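You operate a simulated robot arm through the tools that you are given. There is no shell and no other tool. Be economical: measure what you need, move in short steps, check, and stop when the job is done.

The job below is to be done with a simulated robot arm. You get a single attempt, and the scene is never put back.

JOB
Dose the yellow-footed cup to its blue line, then park it.
Fine: rice from the hopper; park it at the mat end by the lid rack; sliding plate back at LOAD, yellow slide shut. Where these are worked on the way, their far stop is far enough and under half their travel is too little: sliding plate.

Only the result counts: the job must be done as asked and must still hold three seconds after the hand-in. Knocking over, shifting, dropping, spilling or breaking anything else fails it. A push-on lid holds only when it is set on centred and level and pressed home; a screw cap is set on level and turned clockwise until tight.

ROBOT AND FRAMES
A 7-joint arm with a two-finger parallel gripper, fixed in place. Base frame: the origin is at the foot of the arm, x ahead of it, y to its left, z up; the work surface is at about z = 0. Units: m, rad, N and s.
With the tool pointing down near the work surface it reaches from about 0.22 to 0.58 m from the base axis. Its first joint turns from -1.152 to 1.152 rad. Payload 2.5 kg.
The TCP is the grasp point between the finger pads, 0.023 m short of the fingertips. In the tool frame z runs along the fingers and y along their closing line. Largest opening 0.094 m; finger width 0.038, thickness 0.01; the body of the gripper, 0.054 by 0.096 m, starts 0.039 m behind the TCP.
Orientation is that of the tool frame in the base frame, as a unit quaternion [x, y, z, w]. With the fingers straight down and closing along the base's y, the tool's x points along the base's -x, its y along +y and its z along -z.

CONTROLS
- The arm moves only by the tool apply_moves. Its argument "series" is text: rows parted by semicolons, each of 7 numbers parted by spaces: the shift along the base's x, y, z in m, then the turn, a rotation vector about the base's x, y, z in rad, then the closure, from 0 (fully open) to 1 (shut). In form: x y z rx ry rz fingers; .... A call has 1 to 20 rows; each row is the pose to reach, as a shift and turn from the pose commanded when the call began. Each row takes 0.2 s and may step no farther than 0.05 m and 0.15 rad from the row before; otherwise, or with a gripper value out of range, the whole call is refused. Where a pose cannot be reached the arm comes as near as it can. A force on the tool above 60 N (or 10 N above the force at the start of the call, whichever is more), or a blocked arm, ends the call early, and 0.2 s more pass. Each finger travels about 0.108 m/s and halts on what it meets, pressing with about 44 N; the grip force reading is that of the motor and also rises with nothing between the fingers. The clock runs only during rows and for 0.2 s after the last one: add rows that repeat a pose to give the fingers time. The reply holds the time, the measured pose of the TCP, the force on the tool along the base axes, the opening and the grip force, in the units named above and with some noise, with the torque about the TCP (base axes, N m) and any sound that the robot's microphone picked up.
- Cameras (640 x 400 px; columns grow to the right, rows downward): "scene" is fixed at [0.092, -0.3981, 0.5336]; the picture's right is [0.97, -0.25, 0.00], its down [-0.17, -0.65, -0.74] and it looks along [0.19, 0.71, -0.67] (base axes); focal length 214 px, centre (320, 200). "wrist" rides on the gripper at [0.086, 0.016, -0.074] in the tool frame; the picture's right is [-0.18, 0.98, 0.00], its down [-0.58, -0.11, -0.81] and it looks along [-0.79, -0.15, 0.59] (tool axes); focal length 243 px, centre (320, 200).
- capture(camera): a new picture of that camera. It takes no simulated time.
- pixel_to_xyz(camera, pixels): for up to 12 pixels [column, row] of the newest picture of that camera ("zoom" is the newest enlarged one), the place [x, y, z] in the base frame of the surface seen there, good to about 0.002 m. It takes no simulated time.
- inspect(camera, box): a new picture of the part [left, top, right, bottom] of that camera's present view, enlarged. It takes no simulated time.
- sign_off(): hands the job in; it is judged then, once.

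Work in short steps. Measure before you move; look again where a grasp or a placing could have gone wrong, and mend it. You have 80 turns and 38 pictures in all, those below and enlarged ones among them. Open the gripper and draw the arm clear of the work before you hand the job in, unless the task says otherwise; then end with one line.

The tools are called by a JSON object that holds its "method" and its "body". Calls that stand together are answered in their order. apply_moves: Moves the arm, as the interface text tells. Its arguments: {"type":"object","properties":{"series":{"type":"string"}},"required":["series"]} The other tools are called the same way: capture (camera) takes a picture; pixel_to_xyz (camera, pixels) gives the place of the surface under pixels of a picture; inspect (camera, box) takes an enlarged picture of a part of a camera's view; sign_off () hands the job in.

At the start:

```text
clock: 0.0
tcp_pos: [0.3897, 0.0752, 0.3608]
orientation: [0.0, 1.0, 0.0, 0.0]
wrist_force: [-0.6, -0.2, 0.2]
torque: [0.02, 0.0, -0.01]
finger_gap: 0.0942
gripper_force: 0.1
```

scene: 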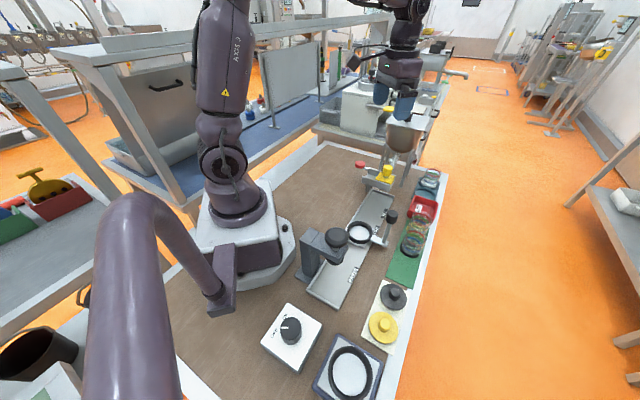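
wrist: 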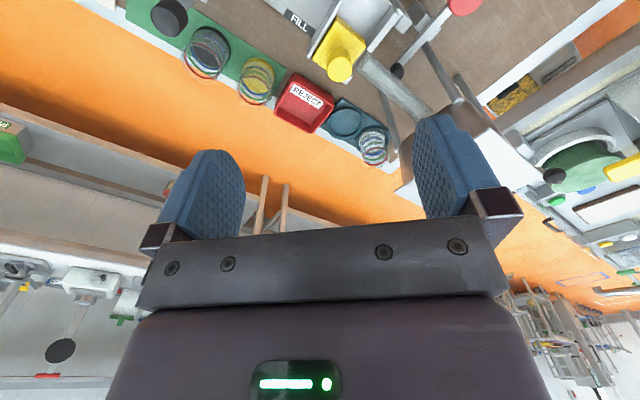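

The scene shows a sliding plate track around (350,250), a hopper near (390,150) and cups on the green mat near (410,240). I enlarge these areas.

{"method": "inspect", "body": {"camera": "scene", "box": [290, 150, 450, 250]}}

{"method": "inspect", "body": {"camera": "scene", "box": [250, 220, 450, 400]}}

{"method": "inspect", "body": {"camera": "wrist", "box": [120, 0, 500, 200]}}

```text
4.00 times, centred on (370, 200) of scene
```

zoom: 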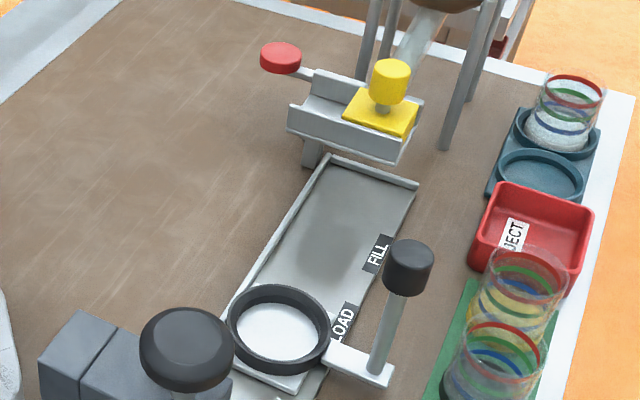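

```text
2.22 times, centred on (350, 310) of scene
```

zoom: 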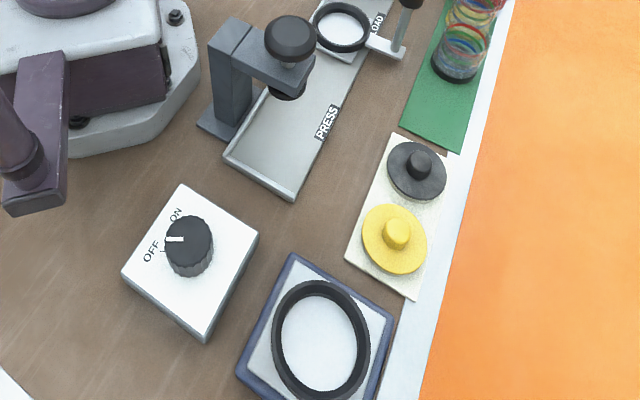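

```text
1.68 times, centred on (310, 100) of wrist
```

zoom: 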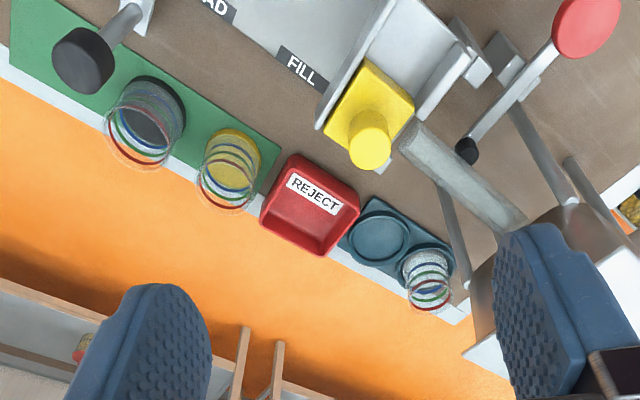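

I measure key points in the full scene picture: knobs, ring, cups, yellow slide, mat.

{"method": "pixel_to_xyz", "body": {"camera": "scene", "pixels": [[391.5, 214.5], [385, 239], [360, 232], [387, 167], [383, 178], [361, 164.5], [370, 178], [409, 252], [404, 277], [389, 281], [421, 233], [388, 220]]}}

{"method": "pixel_to_xyz", "body": {"camera": "wrist", "pixels": [[208, 52], [256, 84], [246, 94], [340, 70], [340, 40], [465, 5], [396, 72], [433, 49], [390, 90], [300, 20], [170, 18], [205, 45]]}}

{"method": "inspect", "body": {"camera": "wrist", "box": [160, 20, 300, 110]}}

{"method": "inspect", "body": {"camera": "scene", "box": [345, 110, 445, 200]}}

```text
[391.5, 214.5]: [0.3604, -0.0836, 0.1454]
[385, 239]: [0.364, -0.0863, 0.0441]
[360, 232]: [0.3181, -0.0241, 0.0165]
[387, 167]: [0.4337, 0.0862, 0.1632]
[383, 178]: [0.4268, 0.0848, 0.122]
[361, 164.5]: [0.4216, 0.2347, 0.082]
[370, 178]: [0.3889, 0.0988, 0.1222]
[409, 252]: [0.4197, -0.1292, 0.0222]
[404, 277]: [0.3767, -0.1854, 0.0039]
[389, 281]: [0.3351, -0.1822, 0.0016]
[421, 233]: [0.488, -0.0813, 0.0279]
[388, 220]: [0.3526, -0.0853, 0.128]
```

```text
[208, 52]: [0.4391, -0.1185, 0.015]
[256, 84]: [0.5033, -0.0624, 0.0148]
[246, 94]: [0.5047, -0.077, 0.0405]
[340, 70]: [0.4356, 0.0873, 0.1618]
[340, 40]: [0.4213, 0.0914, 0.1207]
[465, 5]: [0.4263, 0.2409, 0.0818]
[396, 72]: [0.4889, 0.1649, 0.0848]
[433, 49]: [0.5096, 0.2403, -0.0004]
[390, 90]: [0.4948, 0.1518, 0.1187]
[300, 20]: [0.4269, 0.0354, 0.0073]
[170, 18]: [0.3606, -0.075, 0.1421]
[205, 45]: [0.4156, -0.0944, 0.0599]
```

```text
4.44 times, centred on (230, 65) of wrist
```

zoom: 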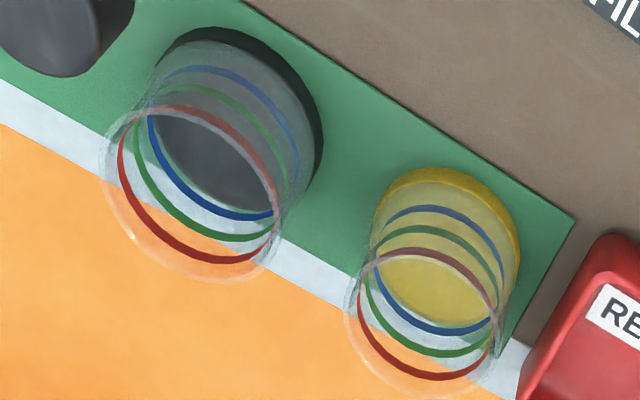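

```text
4.44 times, centred on (395, 155) of scene
```

zoom: 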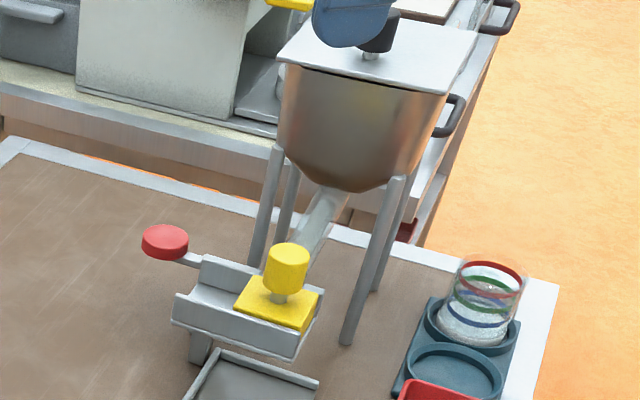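

The yellow-footed cup is at about (0.50,-0.065), with blue as its lowest line. I measure the ring, cup foot edges, channel and press more fully.

{"method": "pixel_to_xyz", "body": {"camera": "wrist", "pixels": [[243, 71], [276.5, 74], [259, 58.5], [262, 100], [262, 82], [186, 50], [231, 50], [212, 28], [288, 70], [225, 0], [338, 18], [318, 40]]}}

{"method": "pixel_to_xyz", "body": {"camera": "scene", "pixels": [[347.5, 231], [372, 235], [358, 222], [359, 243], [372, 189.5], [394, 196.5], [336, 236], [309, 293], [343, 308], [365, 160], [398, 176], [363, 182]]}}

```text
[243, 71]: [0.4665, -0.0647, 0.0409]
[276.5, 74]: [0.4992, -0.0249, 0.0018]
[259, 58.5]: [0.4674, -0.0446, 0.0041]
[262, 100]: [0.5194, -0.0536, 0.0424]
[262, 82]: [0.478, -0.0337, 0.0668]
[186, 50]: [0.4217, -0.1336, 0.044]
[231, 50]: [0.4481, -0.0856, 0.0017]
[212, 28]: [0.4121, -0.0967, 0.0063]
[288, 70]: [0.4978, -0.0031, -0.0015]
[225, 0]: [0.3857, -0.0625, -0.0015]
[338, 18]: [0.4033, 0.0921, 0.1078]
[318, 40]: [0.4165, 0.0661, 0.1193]
```

```text
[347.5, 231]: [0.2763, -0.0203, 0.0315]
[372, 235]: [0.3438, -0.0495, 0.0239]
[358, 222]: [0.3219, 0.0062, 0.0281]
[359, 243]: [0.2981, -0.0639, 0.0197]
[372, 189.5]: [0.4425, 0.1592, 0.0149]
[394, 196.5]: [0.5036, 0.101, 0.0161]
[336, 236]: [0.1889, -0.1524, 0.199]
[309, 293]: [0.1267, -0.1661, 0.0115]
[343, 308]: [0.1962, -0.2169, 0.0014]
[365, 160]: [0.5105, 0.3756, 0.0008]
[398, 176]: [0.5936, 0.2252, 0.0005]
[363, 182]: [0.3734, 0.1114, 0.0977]
```

Layout: everything is turned about 45°. The cup is at about (0.494,-0.052), rim z≈0.065; the ring at LOAD is at about (0.31,-0.03), with the track along (0.7,0.7). I move above the cup with the fingers turned 45° and look.

{"method": "apply_moves", "body": {"series": "0.017 -0.021 -0.027 0 0 0.131 0; 0.035 -0.042 -0.053 0 0 0.262 0; 0.052 -0.063 -0.08 0 0 0.393 0; 0.069 -0.085 -0.107 0 0 0.524 0; 0.087 -0.106 -0.133 0 0 0.655 0; 0.104 -0.127 -0.16 0 0 0.7854 0; 0.104 -0.127 -0.18 0 0 0.7854 0"}}

{"method": "capture", "body": {"camera": "wrist"}}

{"method": "capture", "body": {"camera": "scene"}}

```text
clock: 1.6
tcp_pos: [0.4952, -0.051, 0.1827]
orientation: [-0.384, 0.923, 0.0, 0.0]
wrist_force: [0.0, -0.2, -0.6]
torque: [0.02, -0.01, -0.02]
finger_gap: 0.0943
gripper_force: 0.0
```

```text
30 pictures are left
```

wrist: 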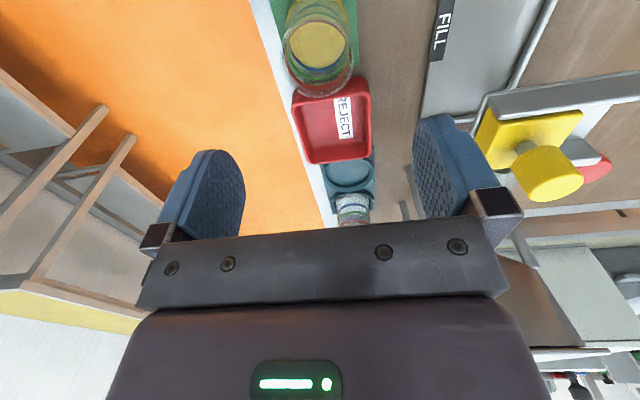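

```text
29 pictures are left
```

scene: 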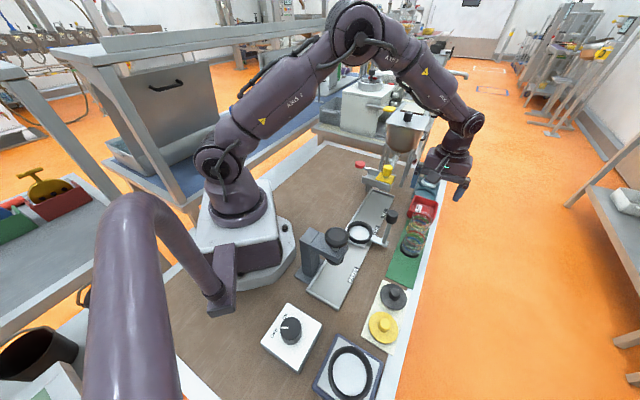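

The cup now shows at (318,50). I enlarge it for a precise centre.

{"method": "inspect", "body": {"camera": "wrist", "box": [240, 0, 400, 100]}}

```text
4.00 times, centred on (320, 50) of wrist
```

zoom: 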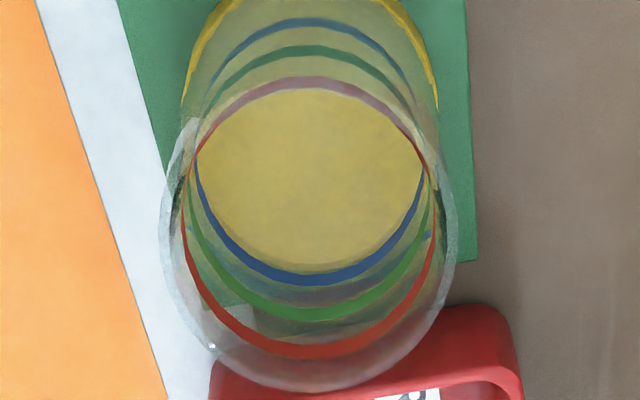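

I read depth at rim, band and foot pixels in the zoom.

{"method": "pixel_to_xyz", "body": {"camera": "zoom", "pixels": [[167, 235], [448, 235], [308, 384], [310, 352], [310, 315], [310, 280], [310, 83], [310, 51], [310, 24], [310, 200], [185, 90], [437, 100]]}}

```text
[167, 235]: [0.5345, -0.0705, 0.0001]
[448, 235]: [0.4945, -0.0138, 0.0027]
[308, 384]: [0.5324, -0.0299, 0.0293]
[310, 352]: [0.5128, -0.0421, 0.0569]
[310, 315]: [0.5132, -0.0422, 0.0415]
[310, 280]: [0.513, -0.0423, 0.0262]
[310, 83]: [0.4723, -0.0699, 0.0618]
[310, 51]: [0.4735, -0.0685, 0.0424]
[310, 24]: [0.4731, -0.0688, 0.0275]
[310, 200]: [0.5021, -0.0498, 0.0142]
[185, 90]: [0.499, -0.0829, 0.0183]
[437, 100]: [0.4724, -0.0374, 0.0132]
```

Cup centre is (0.493,-0.056), rim z≈0.073, blue line z≈0.027 (floor 0.014). I centre over it, lower to TCP z≈0.048, and close.

{"method": "apply_moves", "body": {"series": "-0.002 -0.0045 -0.04 0 0 0 0; -0.002 -0.0045 -0.085 0 0 0 0; -0.002 -0.0045 -0.115 0 0 0 0; -0.002 -0.0045 -0.135 0 0 0 0; -0.002 -0.0045 -0.135 0 0 0 0; -0.002 -0.0045 -0.135 0 0 0 0.2; -0.002 -0.0045 -0.135 0 0 0 0.35; -0.002 -0.0045 -0.135 0 0 0 0.5; -0.002 -0.0045 -0.135 0 0 0 0.5"}}

```text
clock: 3.6
tcp_pos: [0.4915, -0.0572, 0.0459]
orientation: [-0.382, 0.924, 0.0, 0.0]
wrist_force: [0.5, -0.5, 0.9]
torque: [-0.03, 0.0, -0.01]
finger_gap: 0.0542
gripper_force: 43.9
```

The cup is held (gap 0.054). I lift it 0.15 and enlarge the ring in the scene view for its exact centre.

{"method": "apply_moves", "body": {"series": "0 0 0.03 0 0 0 0.5; 0 0 0.07 0 0 0 0.5; 0 0 0.11 0 0 0 0.5; 0 0 0.15 0 0 0 0.5; 0 0 0.15 0 0 0 0.5"}}

{"method": "inspect", "body": {"camera": "scene", "box": [320, 200, 420, 262]}}

```text
clock: 4.8
tcp_pos: [0.4904, -0.0583, 0.195]
orientation: [-0.382, 0.924, 0.0, 0.0]
wrist_force: [0.2, 1.7, -0.2]
torque: [-0.02, 0.01, 0.01]
finger_gap: 0.0471
gripper_force: 0.0
```

```text
6.40 times, centred on (370, 231) of scene
```

zoom: 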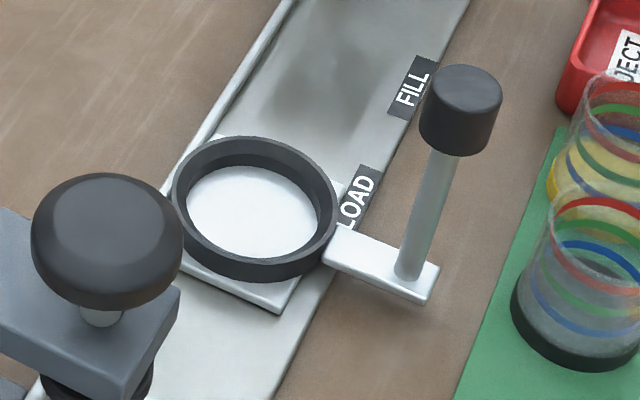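

The gap fell to 0.047 with no force: the cup was not lifted. I look at where it stands now.

{"method": "capture", "body": {"camera": "wrist"}}

{"method": "pixel_to_xyz", "body": {"camera": "zoom", "pixels": [[175, 200], [335, 215], [255, 140], [250, 275], [255, 205], [190, 165], [310, 255], [462, 85], [320, 165], [200, 240], [300, 300], [380, 275]]}}

```text
26 pictures are left
```

wrist: 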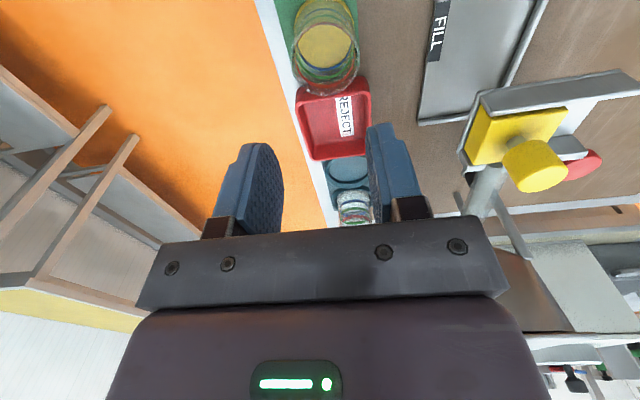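

```text
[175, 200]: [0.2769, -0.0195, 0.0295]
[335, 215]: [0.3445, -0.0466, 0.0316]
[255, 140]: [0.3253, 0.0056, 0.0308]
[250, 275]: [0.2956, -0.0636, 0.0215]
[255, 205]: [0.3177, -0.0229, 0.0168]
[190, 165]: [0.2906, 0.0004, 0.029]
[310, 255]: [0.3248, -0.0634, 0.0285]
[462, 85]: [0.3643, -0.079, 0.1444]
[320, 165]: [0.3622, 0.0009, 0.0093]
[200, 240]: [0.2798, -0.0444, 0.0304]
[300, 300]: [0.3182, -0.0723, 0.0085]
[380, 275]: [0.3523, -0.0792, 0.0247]
```

The cup still stands upright near its spot. I enlarge to measure it again.

{"method": "inspect", "body": {"camera": "wrist", "box": [240, 0, 400, 100]}}

{"method": "pixel_to_xyz", "body": {"camera": "wrist", "pixels": [[250, 200], [390, 180], [325, 48], [262, 158], [376, 135]]}}

```text
4.00 times, centred on (320, 50) of wrist
```

zoom: 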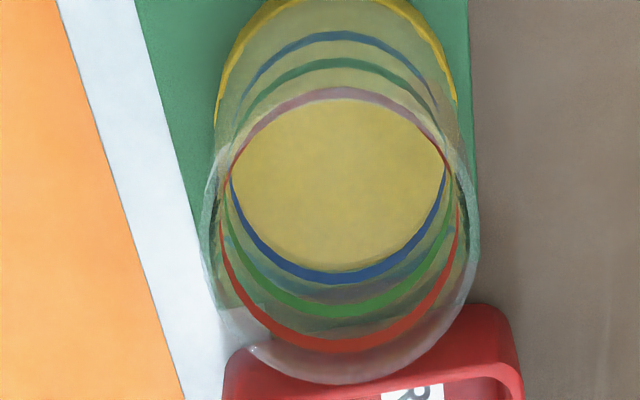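

```text
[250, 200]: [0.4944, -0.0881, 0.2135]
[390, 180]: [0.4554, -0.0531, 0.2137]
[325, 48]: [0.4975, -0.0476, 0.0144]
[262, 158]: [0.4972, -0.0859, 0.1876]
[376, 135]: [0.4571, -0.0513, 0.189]
```

{"method": "pixel_to_xyz", "body": {"camera": "zoom", "pixels": [[340, 343], [340, 308], [340, 275], [340, 93], [340, 64], [340, 37], [340, 195], [340, 378], [455, 95], [220, 95], [468, 230], [210, 230]]}}

```text
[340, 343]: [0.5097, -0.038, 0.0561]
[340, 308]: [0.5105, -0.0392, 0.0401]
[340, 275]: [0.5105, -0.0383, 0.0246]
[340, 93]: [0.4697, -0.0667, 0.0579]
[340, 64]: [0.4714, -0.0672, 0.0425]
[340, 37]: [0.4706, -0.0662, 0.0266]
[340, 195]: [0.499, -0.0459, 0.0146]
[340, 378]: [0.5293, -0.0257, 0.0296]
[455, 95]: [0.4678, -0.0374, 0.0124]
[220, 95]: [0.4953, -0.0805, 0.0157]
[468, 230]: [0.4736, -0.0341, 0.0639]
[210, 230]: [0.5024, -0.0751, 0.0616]
```

The cup stands at about (0.490,-0.053). I regrip slightly lower, with full closure, and lift only a little, slowly.

{"method": "apply_moves", "body": {"series": "0 0.004 0 0 0 0 0.2; 0 0.004 0 0 0 0 0; 0 0.004 -0.04 0 0 0 0; 0 0.004 -0.085 0 0 0 0; 0 0.004 -0.125 0 0 0 0; 0 0.004 -0.154 0 0 0 0; 0 0.004 -0.154 0 0 0 0; 0 0.004 -0.154 0 0 0 0.3; 0 0.004 -0.154 0 0 0 0.6; 0 0.004 -0.154 0 0 0 1; 0 0.004 -0.154 0 0 0 1; 0 0.004 -0.154 0 0 0 1"}}

{"method": "apply_moves", "body": {"series": "0 0 0.003 0 0 0 1; 0 0 0.006 0 0 0 1; 0 0 0.01 0 0 0 1; 0 0 0.015 0 0 0 1; 0 0 0.02 0 0 0 1"}}

```text
clock: 7.4
tcp_pos: [0.49, -0.052, 0.0406]
orientation: [-0.383, 0.924, 0.0, 0.0]
wrist_force: [-0.2, 0.0, 0.1]
torque: [-0.02, 0.0, 0.0]
finger_gap: 0.051
gripper_force: 44.0
```

```text
clock: 8.6
tcp_pos: [0.4897, -0.0537, 0.0638]
orientation: [-0.383, 0.924, 0.0, 0.0]
wrist_force: [0.7, -0.8, -0.9]
torque: [-0.02, -0.03, -0.04]
finger_gap: 0.0512
gripper_force: 44.0
```

Gap 0.051 and a little weight: it now holds. I lift it clear and check with the wrist camera.

{"method": "apply_moves", "body": {"series": "0 0 0.015 0 0 0 1; 0 0 0.04 0 0 0 1; 0 0 0.07 0 0 0 1; 0 0 0.1 0 0 0 1; 0 0 0.12 0 0 0 1; 0 0 0.12 0 0 0 1"}}

{"method": "capture", "body": {"camera": "wrist"}}

```text
clock: 10.0
tcp_pos: [0.4903, -0.0517, 0.1835]
orientation: [-0.383, 0.924, 0.0, 0.0]
wrist_force: [-0.2, -0.3, -0.6]
torque: [-0.01, -0.01, -0.02]
finger_gap: 0.0514
gripper_force: 43.9
```

```text
24 pictures are left
```

wrist: 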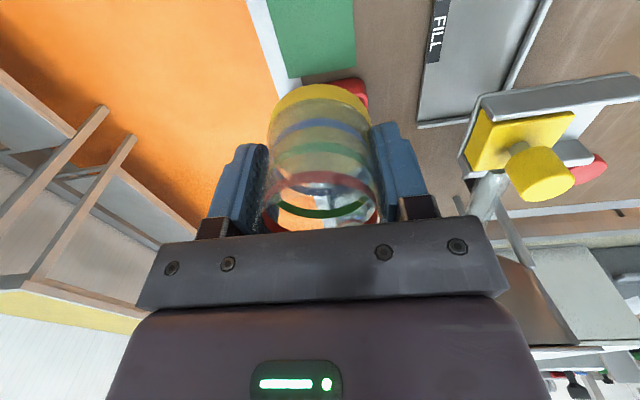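

The cup is held level. I raise it, then carry it near the ring, turning the tool to -45° (away from the black knob), stopping slightly short so the ring is visible.

{"method": "apply_moves", "body": {"series": "0 0 0.03 0 0 0 1; 0 0 0.06 0 0 0 1; -0.018 0.004 0.06 0 0 -0.143 1; -0.037 0.008 0.06 0 0 -0.286 1; -0.055 0.012 0.06 0 0 -0.428 1; -0.073 0.015 0.06 0 0 -0.571 1; -0.091 0.019 0.06 0 0 -0.714 1; -0.11 0.023 0.06 0 0 -0.857 1; -0.128 0.027 0.06 0 0 -1.0 1; -0.146 0.031 0.06 0 0 -1.142 1; -0.165 0.035 0.06 0 0 -1.285 1; -0.183 0.038 0.06 0 0 -1.428 1; -0.201 0.042 0.06 0 0 -1.571 1; -0.201 0.042 0.04 0 0 -1.571 1; -0.201 0.042 0.015 0 0 -1.571 1; -0.201 0.042 0.015 0 0 -1.571 1"}}

{"method": "inspect", "body": {"camera": "wrist", "box": [220, 0, 420, 120]}}

```text
clock: 13.4
tcp_pos: [0.2882, -0.0103, 0.1962]
orientation: [0.383, 0.924, -0.001, 0.0]
wrist_force: [-0.8, -0.3, 0.2]
torque: [-0.01, -0.01, 0.0]
finger_gap: 0.0515
gripper_force: 43.3
```

```text
3.20 times, centred on (320, 60) of wrist
```

zoom: 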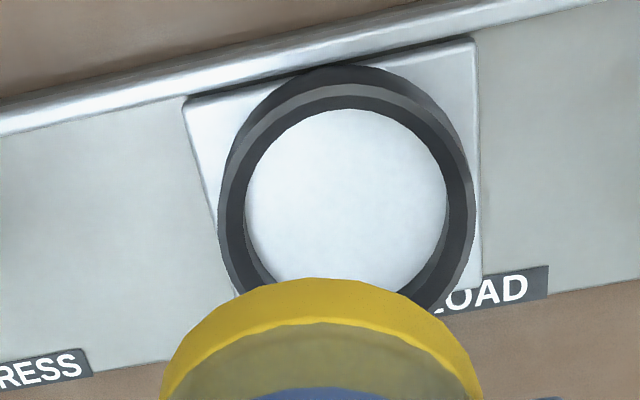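

The ring shows at zoom (347,195) with an inner chamfer. I measure points around its edges and floor.

{"method": "pixel_to_xyz", "body": {"camera": "zoom", "pixels": [[224, 210], [470, 195], [343, 90], [234, 215], [460, 200], [343, 103], [250, 205], [444, 200], [345, 115], [300, 230], [460, 280], [330, 300]]}}

```text
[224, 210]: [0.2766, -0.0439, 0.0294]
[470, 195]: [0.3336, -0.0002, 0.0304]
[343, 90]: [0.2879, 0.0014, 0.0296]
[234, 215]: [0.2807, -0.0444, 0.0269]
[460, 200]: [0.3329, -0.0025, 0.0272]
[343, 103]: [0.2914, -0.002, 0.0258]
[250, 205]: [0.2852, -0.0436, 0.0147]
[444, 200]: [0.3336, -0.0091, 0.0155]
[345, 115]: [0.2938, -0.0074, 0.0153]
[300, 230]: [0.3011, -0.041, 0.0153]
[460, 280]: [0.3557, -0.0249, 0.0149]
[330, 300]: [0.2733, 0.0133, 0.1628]
```

Ring centre ≈ (0.311,-0.030), floor z 0.015, inner r≈0.030 with chamfer; the cup foot has r≈0.028. I move over it and descend to just above seating.

{"method": "apply_moves", "body": {"series": "0.011 -0.01 0 0 0 0 1; 0.022 -0.0197 0 0 0 0 1; 0.022 -0.0197 -0.04 0 0 0 1; 0.022 -0.0197 -0.08 0 0 0 1; 0.022 -0.0197 -0.11 0 0 0 1; 0.022 -0.0197 -0.12 0 0 0 1; 0.022 -0.0197 -0.12 0 0 0 1"}}

{"method": "inspect", "body": {"camera": "wrist", "box": [220, 40, 420, 240]}}

{"method": "inspect", "body": {"camera": "scene", "box": [310, 180, 410, 262]}}

```text
clock: 15.0
tcp_pos: [0.311, -0.033, 0.0779]
orientation: [0.383, 0.924, 0.0, 0.0]
wrist_force: [-0.1, -0.2, 0.3]
torque: [0.01, 0.0, 0.0]
finger_gap: 0.0508
gripper_force: 43.8
```

```text
2.00 times, centred on (320, 140) of wrist
```

zoom: 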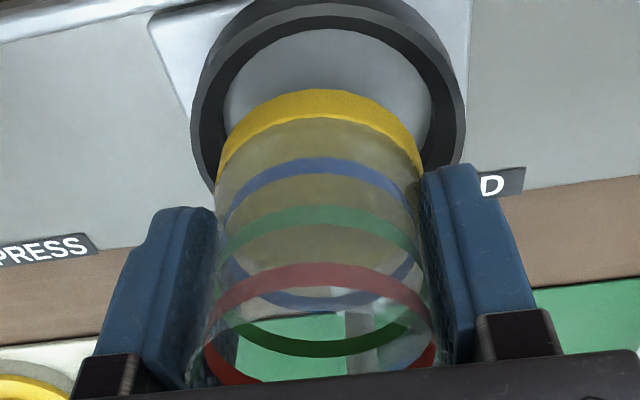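

```text
4.88 times, centred on (360, 221) of scene
```

zoom: 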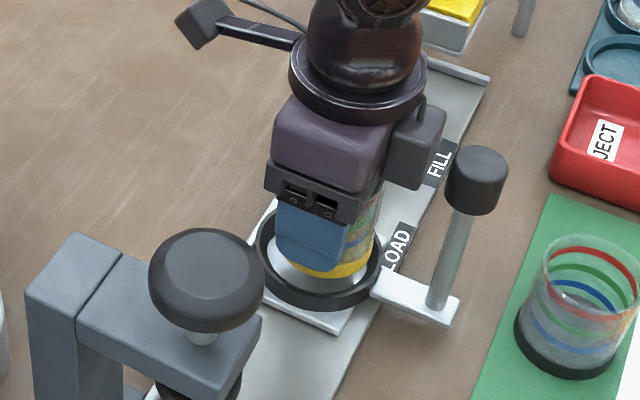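

The ring centre is about 2.5 mm to the right of the cup axis in the wrist view, which agrees with the measured y of -0.033. I correct and lower slowly onto the seat.

{"method": "apply_moves", "body": {"series": "0.001 0.0027 0 0 0 0 1; 0.001 0.0027 -0.008 0 0 0 1; 0.001 0.0027 -0.014 0 0 0 1; 0.001 0.0027 -0.019 0 0 0 1; 0.001 0.0027 -0.023 0 0 0 1; 0.001 0.0027 -0.023 0 0 0 1"}}

{"method": "inspect", "body": {"camera": "wrist", "box": [220, 40, 420, 240]}}

```text
clock: 16.4
tcp_pos: [0.3143, -0.0286, 0.0531]
orientation: [0.383, 0.924, 0.001, 0.0]
wrist_force: [-2.8, 2.0, 23.8]
torque: [-0.32, 0.5, -0.07]
finger_gap: 0.051
gripper_force: 43.9
```

```text
2.00 times, centred on (320, 140) of wrist
```

zoom: 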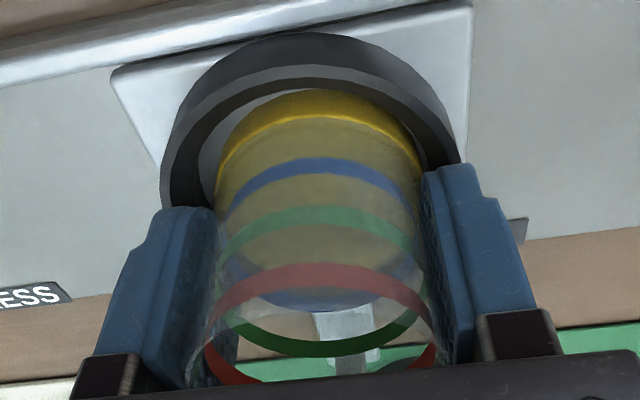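

There is contact (24 N), with the torque placing it on the left side; the ring now appears about 2 mm left of the cup. I raise 2 mm, shift back, and set down gently.

{"method": "apply_moves", "body": {"series": "0 0 0.003 0 0 0 1; -0.0014 -0.0014 0.003 0 0 0 1; -0.0014 -0.0014 0.002 0 0 0 1; -0.0014 -0.0014 0.001 0 0 0 1; -0.0014 -0.0014 0.001 0 0 0 1"}}

```text
clock: 17.6
tcp_pos: [0.3113, -0.0287, 0.0532]
orientation: [0.383, 0.924, 0.0, 0.0]
wrist_force: [0.0, 0.3, -1.0]
torque: [0.01, 0.0, 0.02]
finger_gap: 0.0511
gripper_force: 44.8
```

No contact now; I lower in 0.7 mm steps until there is.

{"method": "apply_moves", "body": {"series": "0 0 -0.0007 0 0 0 1; 0 0 -0.0014 0 0 0 1; 0 0 -0.002 0 0 0 1; 0 0 -0.002 0 0 0 1"}}

{"method": "inspect", "body": {"camera": "wrist", "box": [220, 40, 420, 240]}}

```text
clock: 18.6
tcp_pos: [0.311, -0.0283, 0.0524]
orientation: [0.383, 0.924, 0.0, 0.0]
wrist_force: [-4.4, 1.3, 24.4]
torque: [-0.31, 0.5, -0.09]
finger_gap: 0.051
gripper_force: 44.1
```

```text
2.00 times, centred on (320, 140) of wrist
```

zoom: 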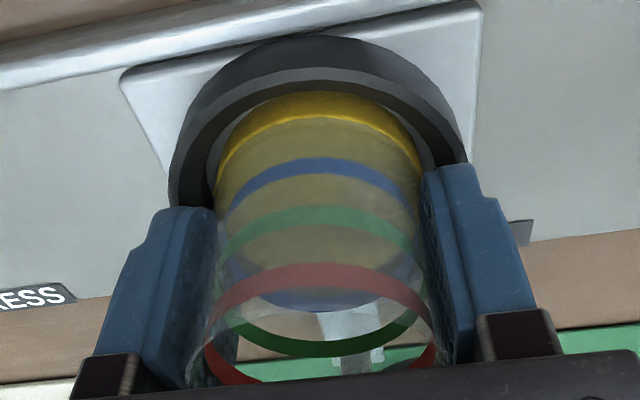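

The cup is centred in the ring (ring 168–467 vs cup about 320). I back off 1.5 mm, release, and rise.

{"method": "apply_moves", "body": {"series": "0 0 0.0015 0 0 0 1; 0 0 0.0015 0 0 0 0.35; 0 0 0.0015 0 0 0 0.2; 0 0 0.0015 0 0 0 0.2; 0 0 0.03 0 0 0 0.2; 0 0 0.07 0 0 0 0.2; 0 0 0.11 0 0 0 0.2; 0 0 0.15 0 0 0 0.2; 0 0 0.15 0 0 0 0.2"}}

{"method": "inspect", "body": {"camera": "wrist", "box": [220, 0, 420, 120]}}

```text
clock: 20.6
tcp_pos: [0.3107, -0.0314, 0.2047]
orientation: [0.383, 0.924, 0.0, 0.001]
wrist_force: [0.2, 0.8, 1.4]
torque: [0.01, 0.01, 0.02]
finger_gap: 0.0755
gripper_force: 0.1
```

```text
3.20 times, centred on (320, 60) of wrist
```

zoom: 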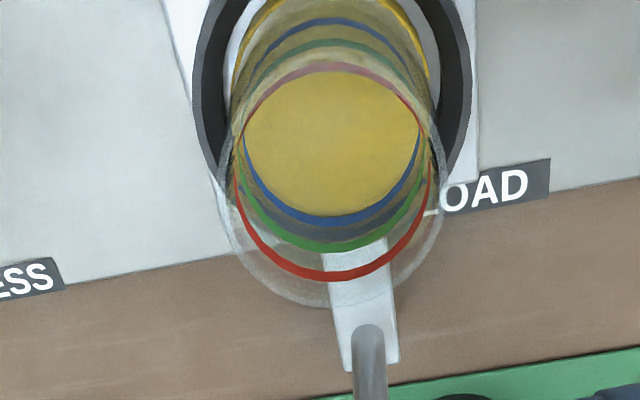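

The cup stands in the ring. I check its floor and band heights for level seating, and the knob location in the scene.

{"method": "pixel_to_xyz", "body": {"camera": "zoom", "pixels": [[333, 150], [333, 217], [333, 24], [333, 243], [333, 46], [333, 273], [333, 66], [245, 150], [420, 150]]}}

{"method": "capture", "body": {"camera": "scene"}}

```text
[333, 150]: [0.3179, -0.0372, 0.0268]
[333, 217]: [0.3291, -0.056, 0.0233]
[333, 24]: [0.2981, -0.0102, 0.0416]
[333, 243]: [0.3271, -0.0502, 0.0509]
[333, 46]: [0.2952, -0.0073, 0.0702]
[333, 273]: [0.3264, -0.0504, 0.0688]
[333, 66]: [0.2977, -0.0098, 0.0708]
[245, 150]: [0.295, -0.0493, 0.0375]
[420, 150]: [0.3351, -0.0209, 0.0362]
```

```text
17 pictures are left
```

scene: 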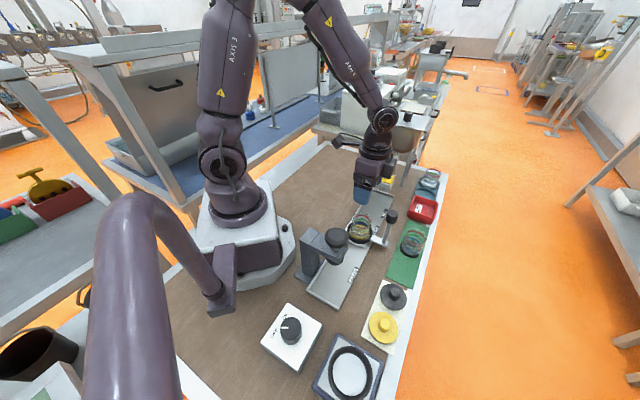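

The cup is seated (floor raised 12.5 mm, as expected). The black knob's top centre is at ≈ (0.363,-0.080,0.144); I move over it, descend to z 0.135, and grip.

{"method": "apply_moves", "body": {"series": "0.026 -0.0245 0 0 0 0 0.2; 0.052 -0.049 0 0 0 0 0.2; 0.052 -0.049 -0.04 0 0 0 0.2; 0.052 -0.049 -0.07 0 0 0 0.2; 0.052 -0.049 -0.07 0 0 0 0.2; 0.052 -0.049 -0.07 0 0 0 0.5; 0.052 -0.049 -0.07 0 0 0 0.75; 0.052 -0.049 -0.07 0 0 0 0.9; 0.052 -0.049 -0.07 0 0 0 0.9"}}

{"method": "inspect", "body": {"camera": "scene", "box": [320, 150, 440, 260]}}

```text
clock: 22.6
tcp_pos: [0.3641, -0.0776, 0.1332]
orientation: [0.383, 0.924, 0.0, 0.0]
wrist_force: [-0.9, -2.4, -5.8]
torque: [0.36, -0.33, -0.02]
finger_gap: 0.0282
gripper_force: 44.5
```

```text
3.64 times, centred on (380, 205) of scene
```

zoom: 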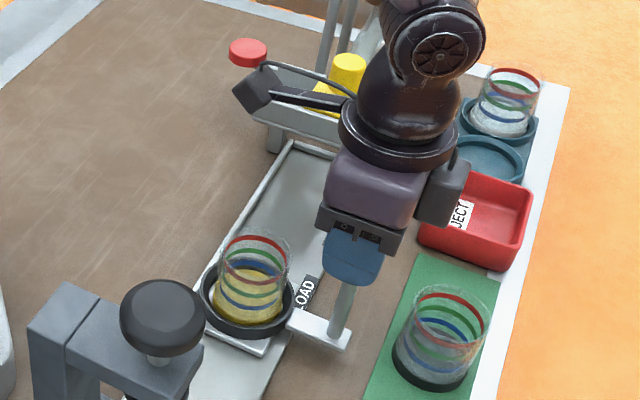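

The knob is gripped (gap 0.028). I push along the track toward FILL in 1 cm rows, first 4 cm.

{"method": "apply_moves", "body": {"series": "0.007 0.007 0 0 0 0 0.9; 0.014 0.0142 0 0 0 0 0.9; 0.021 0.0213 0 0 0 0 0.9; 0.028 0.0285 0 0 0 0 0.9; 0.028 0.0285 0 0 0 0 0.9"}}

```text
clock: 23.8
tcp_pos: [0.3923, -0.049, 0.1336]
orientation: [0.383, 0.924, 0.0, 0.0]
wrist_force: [10.7, -7.9, -33.5]
torque: [0.14, -0.4, 0.13]
finger_gap: 0.0278
gripper_force: 44.8
```

It slid 4 cm but side and downward forces built up from the rigid grip. I loosen to a cage (gap about 0.031) and continue.

{"method": "apply_moves", "body": {"series": "0 0 0 0 0 0 0.66; 0.0 0.0 0 0 0 0 0.66; 0.007 0.007 0 0 0 0 0.66; 0.014 0.014 0 0 0 0 0.66; 0.021 0.021 0 0 0 0 0.66; 0.028 0.028 0 0 0 0 0.66; 0.028 0.028 0 0 0 0 0.66"}}

```text
clock: 25.4
tcp_pos: [0.419, -0.0219, 0.1358]
orientation: [0.383, 0.924, 0.0, 0.0]
wrist_force: [-0.1, 0.3, 1.1]
torque: [0.02, -0.02, 0.06]
finger_gap: 0.0321
gripper_force: 0.0
```

Sliding freely. I go on toward the far stop with smaller steps.

{"method": "apply_moves", "body": {"series": "0.005 0.005 0 0 0 0 0.66; 0.01 0.01 0 0 0 0 0.66; 0.015 0.015 0 0 0 0 0.66; 0.02 0.02 0 0 0 0 0.66; 0.025 0.025 0 0 0 0 0.66; 0.025 0.025 0 0 0 0 0.66"}}

{"method": "inspect", "body": {"camera": "scene", "box": [330, 130, 440, 230]}}

```text
clock: 26.8
tcp_pos: [0.4452, 0.0046, 0.1329]
orientation: [0.383, 0.924, 0.001, 0.0]
wrist_force: [0.5, 0.5, -0.3]
torque: [0.02, -0.01, -0.01]
finger_gap: 0.0323
gripper_force: 0.6
```

```text
4.00 times, centred on (385, 180) of scene
```

zoom: 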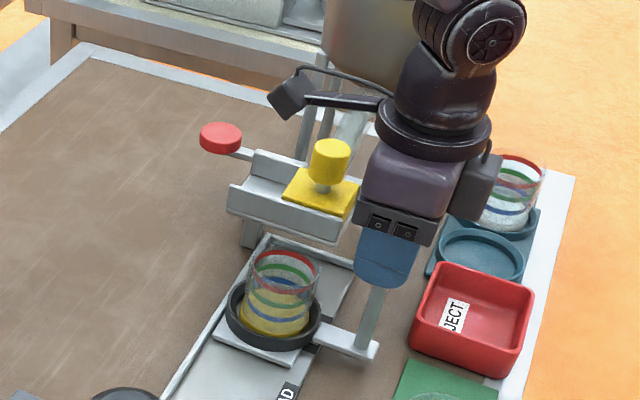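

The cup is approaching the spout and the camera arm clears the yellow knob. I continue.

{"method": "apply_moves", "body": {"series": "0.005 0.005 0 0 0 0 0.66; 0.01 0.01 0 0 0 0 0.66; 0.015 0.015 0 0 0 0 0.66; 0.02 0.02 0 0 0 0 0.66; 0.025 0.025 0 0 0 0 0.66; 0.03 0.03 0 0 0 0 0.66; 0.035 0.035 0 0 0 0 0.66; 0.04 0.04 0 0 0 0 0.66"}}

```text
clock: 28.6
tcp_pos: [0.4863, 0.0414, 0.1325]
orientation: [0.384, 0.924, -0.002, 0.0]
wrist_force: [-4.4, -3.2, 1.5]
torque: [0.04, 0.01, 0.02]
finger_gap: 0.0341
gripper_force: 2.6
```

A reaction appears, maybe the stop. I push slightly more to confirm.

{"method": "apply_moves", "body": {"series": "0.003 0.003 0 0 0 0 0.66; 0.006 0.006 0 0 0 0 0.66; 0.006 0.006 0 0 0 0 0.66"}}

{"method": "inspect", "body": {"camera": "scene", "box": [330, 120, 440, 220]}}

```text
clock: 29.4
tcp_pos: [0.4885, 0.0453, 0.1326]
orientation: [0.384, 0.923, -0.003, -0.003]
wrist_force: [-23.2, -17.2, 6.1]
torque: [0.28, 0.12, -0.13]
finger_gap: 0.0449
gripper_force: 14.7
```

```text
4.00 times, centred on (385, 170) of scene
```

zoom: 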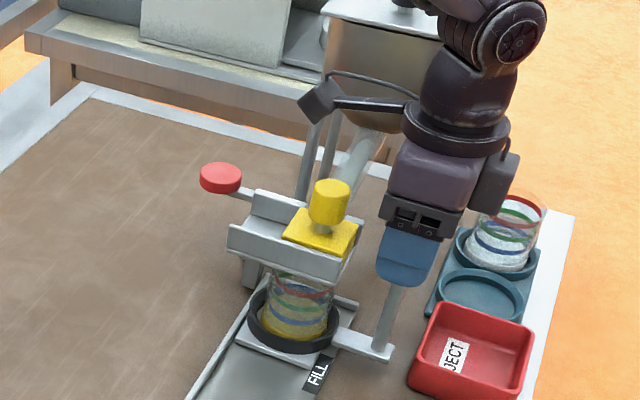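

The plate is at its far stop at FILL with the cup under the spout. I back off, open and rise; meanwhile I measure gate and hopper points in the zoom.

{"method": "pixel_to_xyz", "body": {"camera": "zoom", "pixels": [[329, 186], [345, 80], [385, 135], [340, 8], [315, 215], [285, 237], [355, 245], [345, 262], [232, 238], [255, 195], [220, 172], [300, 228]]}}

{"method": "apply_moves", "body": {"series": "-0.007 -0.007 0 0 0 0 0.6; -0.007 -0.007 0 0 0 0 0.3; -0.007 -0.007 0 0 0 0 0.2; -0.007 -0.007 0.04 0 0 0 0.2; -0.007 -0.007 0.08 0 0 0 0.2; -0.007 -0.007 0.12 0 0 0 0.2"}}

```text
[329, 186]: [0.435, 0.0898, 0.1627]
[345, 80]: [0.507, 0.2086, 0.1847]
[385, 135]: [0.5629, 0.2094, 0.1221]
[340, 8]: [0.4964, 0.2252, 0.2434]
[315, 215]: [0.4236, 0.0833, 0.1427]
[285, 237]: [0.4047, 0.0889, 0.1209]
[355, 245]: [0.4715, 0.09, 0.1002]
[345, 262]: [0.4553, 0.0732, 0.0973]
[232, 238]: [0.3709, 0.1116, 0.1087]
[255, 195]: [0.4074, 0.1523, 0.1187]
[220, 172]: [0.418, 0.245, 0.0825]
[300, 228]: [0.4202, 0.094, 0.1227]
```

```text
clock: 30.8
tcp_pos: [0.4824, 0.042, 0.2554]
orientation: [0.384, 0.924, 0.0, 0.0]
wrist_force: [-0.4, -0.7, 0.2]
torque: [0.0, 0.02, -0.02]
finger_gap: 0.0753
gripper_force: 0.1
```

Yellow knob axis ≈ (0.433,0.090), top 0.163; the channel runs open toward (-0.7,0.7). I turn to +45° above it, descend to z≈0.155 and grip.

{"method": "apply_moves", "body": {"series": "-0.0045 0.0044 0 0 0 0.143 0.2; -0.009 0.0087 0 0 0 0.286 0.2; -0.0135 0.013 0 0 0 0.428 0.2; -0.018 0.0175 0 0 0 0.571 0.2; -0.0225 0.022 0 0 0 0.714 0.2; -0.027 0.026 0 0 0 0.857 0.2; -0.0315 0.0305 0 0 0 1.0 0.2; -0.036 0.035 0 0 0 1.142 0.2; -0.0405 0.0394 0 0 0 1.285 0.2; -0.045 0.044 0 0 0 1.428 0.2; -0.0494 0.048 0 0 0 1.571 0.2; -0.0494 0.048 -0.04 0 0 1.571 0.2; -0.0494 0.048 -0.08 0 0 1.571 0.2; -0.0494 0.048 -0.098 0 0 1.571 0.2; -0.0494 0.048 -0.098 0 0 1.571 0.2"}}

{"method": "capture", "body": {"camera": "wrist"}}

```text
clock: 34.0
tcp_pos: [0.4341, 0.0923, 0.1525]
orientation: [-0.383, 0.924, 0.0, 0.0]
wrist_force: [0.1, 0.4, 0.2]
torque: [0.03, -0.03, -0.02]
finger_gap: 0.0752
gripper_force: 0.1
```

```text
13 pictures are left
```

wrist: 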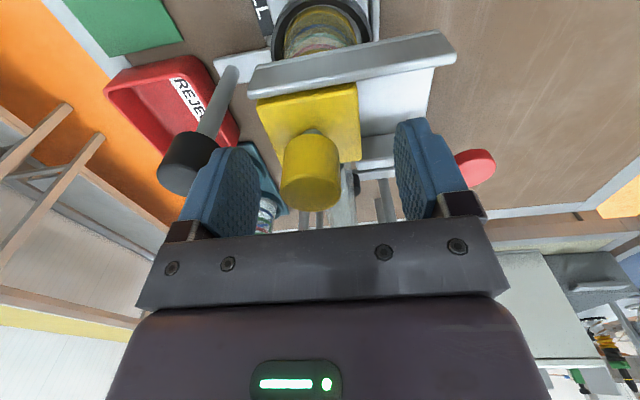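

The knob sits between the fingers, about 4 mm left of centre. I shift (+0.003,-0.003) and grip it.

{"method": "apply_moves", "body": {"series": "0.003 -0.003 0 0 0 0 0.3; 0.003 -0.003 0 0 0 0 0.5; 0.003 -0.003 0 0 0 0 0.7; 0.003 -0.003 0 0 0 0 0.8; 0.003 -0.003 0 0 0 0 0.8"}}

{"method": "inspect", "body": {"camera": "wrist", "box": [240, 0, 400, 100]}}

```text
clock: 35.2
tcp_pos: [0.4373, 0.0891, 0.1528]
orientation: [-0.383, 0.924, 0.001, -0.001]
wrist_force: [-7.7, 3.2, 3.2]
torque: [-0.24, 0.06, -0.07]
finger_gap: 0.0263
gripper_force: 44.4
```

```text
4.00 times, centred on (320, 50) of wrist
```

zoom: 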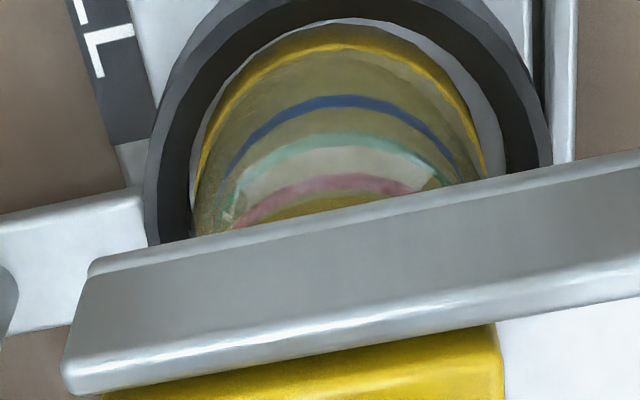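

The near side of the cup and its blue line are visible at zoom (350,102). I make a short trial: slide open 2 cm and straight back shut.

{"method": "apply_moves", "body": {"series": "-0.007 0.007 0 0 0 0 0.8; -0.0141 0.0141 0 0 0 0 0.8; -0.007 0.007 0 0 0 0 0.8; 0 0 0 0 0 0 0.8; 0 0 0 0 0 0 0.8"}}

{"method": "inspect", "body": {"camera": "wrist", "box": [240, 0, 400, 100]}}

```text
clock: 36.4
tcp_pos: [0.4353, 0.0896, 0.1544]
orientation: [-0.383, 0.924, 0.001, -0.002]
wrist_force: [9.6, 8.6, -39.4]
torque: [-0.2, -0.59, -0.03]
finger_gap: 0.0263
gripper_force: 45.1
```

```text
4.00 times, centred on (320, 50) of wrist
```

zoom: 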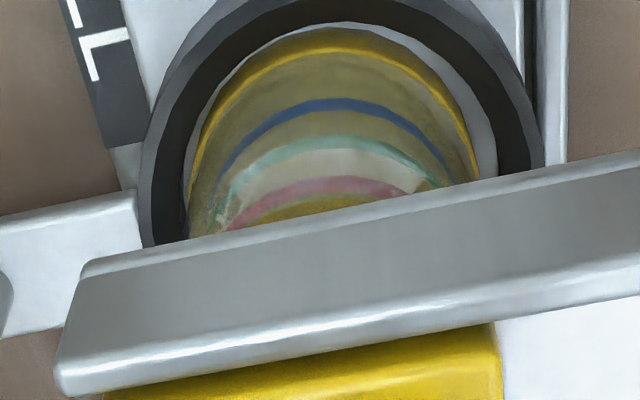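

No rice yet, and a downward force of 39 N has built up in the grip. I relieve it by regripping before going on, so no call stops midway.

{"method": "apply_moves", "body": {"series": "0 0 0 0 0 0 0.65; 0 0 0 0 0 0 0.65; 0 0 0 0 0 0 0.8; 0 0 0 0 0 0 0.8"}}

```text
clock: 37.4
tcp_pos: [0.4368, 0.0904, 0.157]
orientation: [-0.382, 0.924, -0.001, 0.001]
wrist_force: [-1.8, -0.7, 14.2]
torque: [-0.13, 0.86, -0.08]
finger_gap: 0.0264
gripper_force: 45.3
```

Forces are relieved. Now a trial opening of 3 cm and straight back.

{"method": "apply_moves", "body": {"series": "-0.0106 0.0106 0 0 0 0 0.8; -0.0212 0.0212 0 0 0 0 0.8; -0.0106 0.0106 0 0 0 0 0.8; 0 0 0 0 0 0 0.8; 0 0 0 0 0 0 0.8"}}

{"method": "inspect", "body": {"camera": "wrist", "box": [240, 0, 400, 100]}}

```text
clock: 38.6
tcp_pos: [0.4358, 0.089, 0.1562]
orientation: [-0.384, 0.923, 0.001, 0.004]
wrist_force: [12.5, 23.2, 8.6]
torque: [0.61, -0.79, -0.33]
finger_gap: 0.0264
gripper_force: 45.3
```

```text
4.00 times, centred on (320, 50) of wrist
```

zoom: 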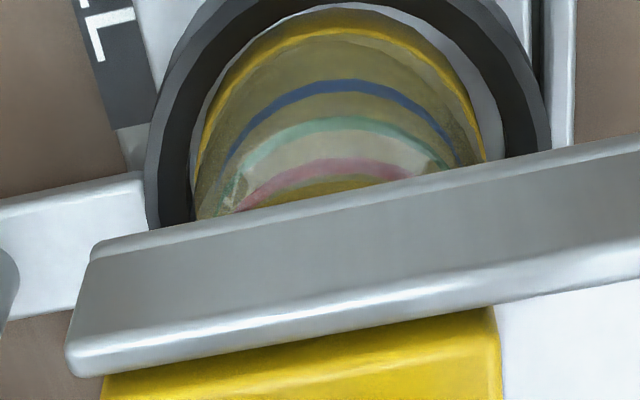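

Still no rice in the cup. I open 3 cm and hold, and look at what the slide does.

{"method": "apply_moves", "body": {"series": "-0.0106 0.0106 0 0 0 0 0.8; -0.0212 0.0212 0 0 0 0 0.8"}}

{"method": "capture", "body": {"camera": "wrist"}}

```text
clock: 39.2
tcp_pos: [0.4174, 0.1075, 0.1576]
orientation: [-0.383, 0.924, 0.0, 0.005]
wrist_force: [21.3, 19.2, 0.1]
torque: [0.96, 0.3, 0.06]
finger_gap: 0.0268
gripper_force: 44.7
```

```text
9 pictures are left
```

wrist: 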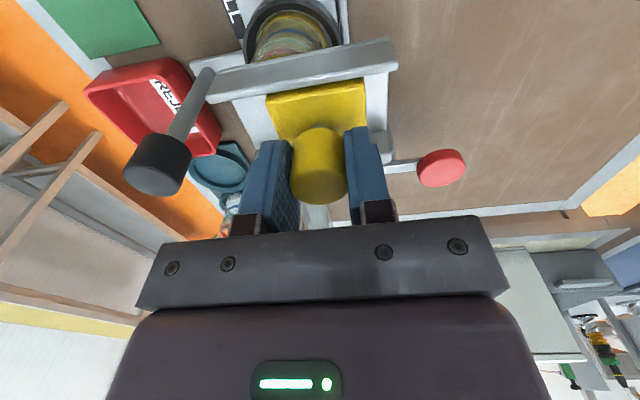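

The slide has moved about 2.6 cm and there was no sound of rice. I open it further toward its stop, listening.

{"method": "apply_moves", "body": {"series": "-0.004 0.004 0 0 0 0 0.8; -0.008 0.008 0 0 0 0 0.8"}}

```text
clock: 39.8
tcp_pos: [0.4088, 0.117, 0.1568]
orientation: [-0.383, 0.924, 0.0, 0.005]
wrist_force: [16.1, 18.1, 6.2]
torque: [0.83, 0.09, -0.12]
finger_gap: 0.0266
gripper_force: 44.9
```

{"method": "apply_moves", "body": {"series": "-0.004 0.004 0 0 0 0 0.8; -0.008 0.008 0 0 0 0 0.8"}}

{"method": "inspect", "body": {"camera": "scene", "box": [340, 130, 440, 220]}}

```text
clock: 40.5
tcp_pos: [0.4074, 0.117, 0.1569]
orientation: [-0.378, 0.926, -0.006, 0.01]
wrist_force: [5.7, -0.6, -1.0]
torque: [0.4, 1.16, 0.23]
finger_gap: 0.0268
gripper_force: 44.9
stopped in row 2: the force on the tool passed its limit at 63 N (the readings are from after the stop); the commanded pose is now the measured one
```

```text
4.44 times, centred on (390, 175) of scene
```

zoom: 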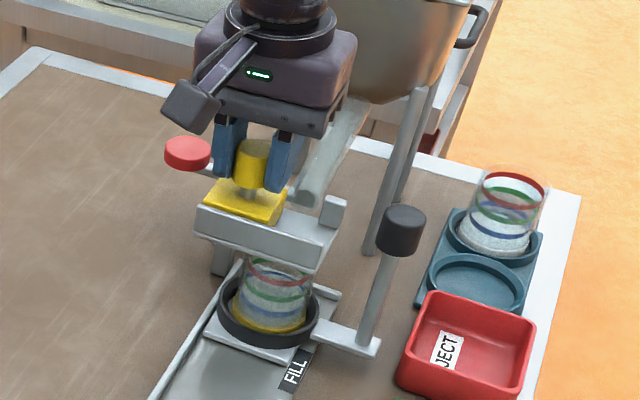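

The slide is at its open stop; the cup interior at zoom (275,285) may hold rice now. I check closely while the clock stands.

{"method": "inspect", "body": {"camera": "scene", "box": [385, 178, 417, 210]}}

```text
12.50 times, centred on (401, 194) of scene
```

zoom: 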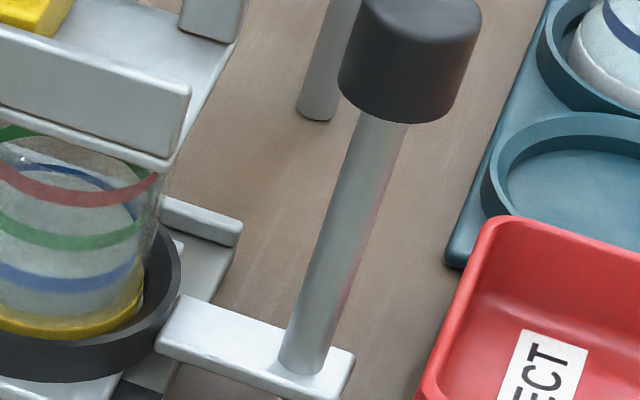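

White content now seems to fill the cup to around the blue line. I measure the surface height in it.

{"method": "pixel_to_xyz", "body": {"camera": "zoom", "pixels": [[60, 215], [30, 210], [100, 215], [60, 185], [90, 195], [110, 178], [50, 258], [40, 300], [100, 290], [50, 280]]}}

```text
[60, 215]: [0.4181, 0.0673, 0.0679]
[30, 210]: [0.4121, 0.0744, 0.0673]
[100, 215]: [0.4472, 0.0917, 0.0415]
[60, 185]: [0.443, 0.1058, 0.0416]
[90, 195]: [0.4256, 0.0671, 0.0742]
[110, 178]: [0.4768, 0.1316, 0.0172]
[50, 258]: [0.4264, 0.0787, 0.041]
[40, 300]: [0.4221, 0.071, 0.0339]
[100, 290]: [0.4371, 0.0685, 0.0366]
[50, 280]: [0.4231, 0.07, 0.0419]
```

The rice surface (z≈0.041) is at the blue line (≈0.040–0.042). I shut the slide at once.

{"method": "apply_moves", "body": {"series": "0.0295 -0.028 0 0 0 0 0.8; 0.031 -0.0295 0 0 0 0 0.8; 0.031 -0.0295 0 0 0 0 0.8"}}

{"method": "inspect", "body": {"camera": "scene", "box": [350, 150, 414, 214]}}

```text
clock: 41.2
tcp_pos: [0.4369, 0.0892, 0.1572]
orientation: [-0.379, 0.925, -0.004, 0.006]
wrist_force: [-35.6, 3.2, 13.1]
torque: [1.6, 0.43, 0.02]
finger_gap: 0.0268
gripper_force: 44.8
```

```text
6.25 times, centred on (382, 182) of scene
```

zoom: 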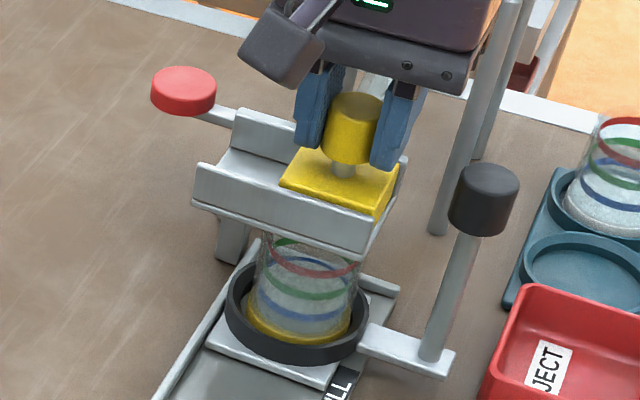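

The slide is shut. I measure the rice surface and blue band heights.

{"method": "pixel_to_xyz", "body": {"camera": "zoom", "pixels": [[300, 281], [320, 283], [335, 280], [290, 265], [310, 262], [300, 305], [315, 306], [330, 303], [300, 318], [300, 328], [345, 275], [280, 280]]}}

```text
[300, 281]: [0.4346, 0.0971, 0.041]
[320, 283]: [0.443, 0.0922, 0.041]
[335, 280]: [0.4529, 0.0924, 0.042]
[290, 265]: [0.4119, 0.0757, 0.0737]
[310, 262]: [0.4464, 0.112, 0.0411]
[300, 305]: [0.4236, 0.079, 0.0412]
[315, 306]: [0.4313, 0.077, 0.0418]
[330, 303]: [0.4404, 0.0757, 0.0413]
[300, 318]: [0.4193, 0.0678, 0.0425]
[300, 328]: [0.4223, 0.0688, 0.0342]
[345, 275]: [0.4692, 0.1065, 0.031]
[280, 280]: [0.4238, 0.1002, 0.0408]
```

Rice surface is flat at z≈0.0412 and the line at about 0.040–0.042. I confirm directly with one close wrist view.

{"method": "inspect", "body": {"camera": "wrist", "box": [270, 0, 370, 60]}}

```text
6.40 times, centred on (320, 30) of wrist
```

zoom: 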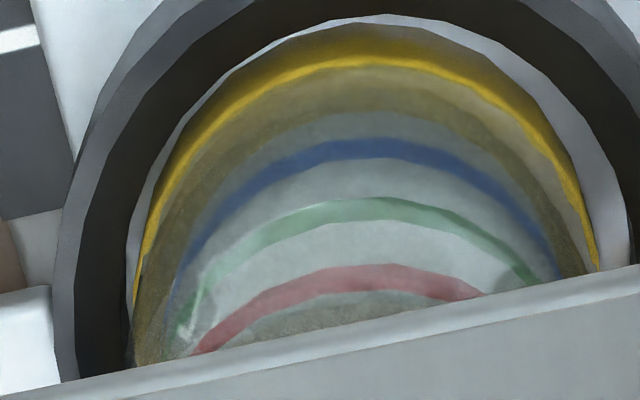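

From the floor edge up to the blue band the wall is darker rice, and above it the lighter flat surface: the level is at the blue line. I release the yellow knob and rise.

{"method": "apply_moves", "body": {"series": "-0.0005 0.0005 0 0 0 0 0.7; -0.0005 0.0005 0 0 0 0 0.4; -0.0005 0.0005 0 0 0 0 0.2; -0.0005 0.0005 0 0 0 0 0.2; -0.0005 0.0005 0.03 0 0 0 0.2; -0.0005 0.0005 0.065 0 0 0 0.2; -0.0005 0.0005 0.1 0 0 0 0.2; -0.0005 0.0005 0.1 0 0 0 0.2"}}

```text
clock: 43.0
tcp_pos: [0.4386, 0.0893, 0.2585]
orientation: [-0.378, 0.926, -0.006, 0.011]
wrist_force: [-0.5, -0.3, -0.4]
torque: [-0.01, 0.02, 0.0]
finger_gap: 0.0752
gripper_force: 0.2
```

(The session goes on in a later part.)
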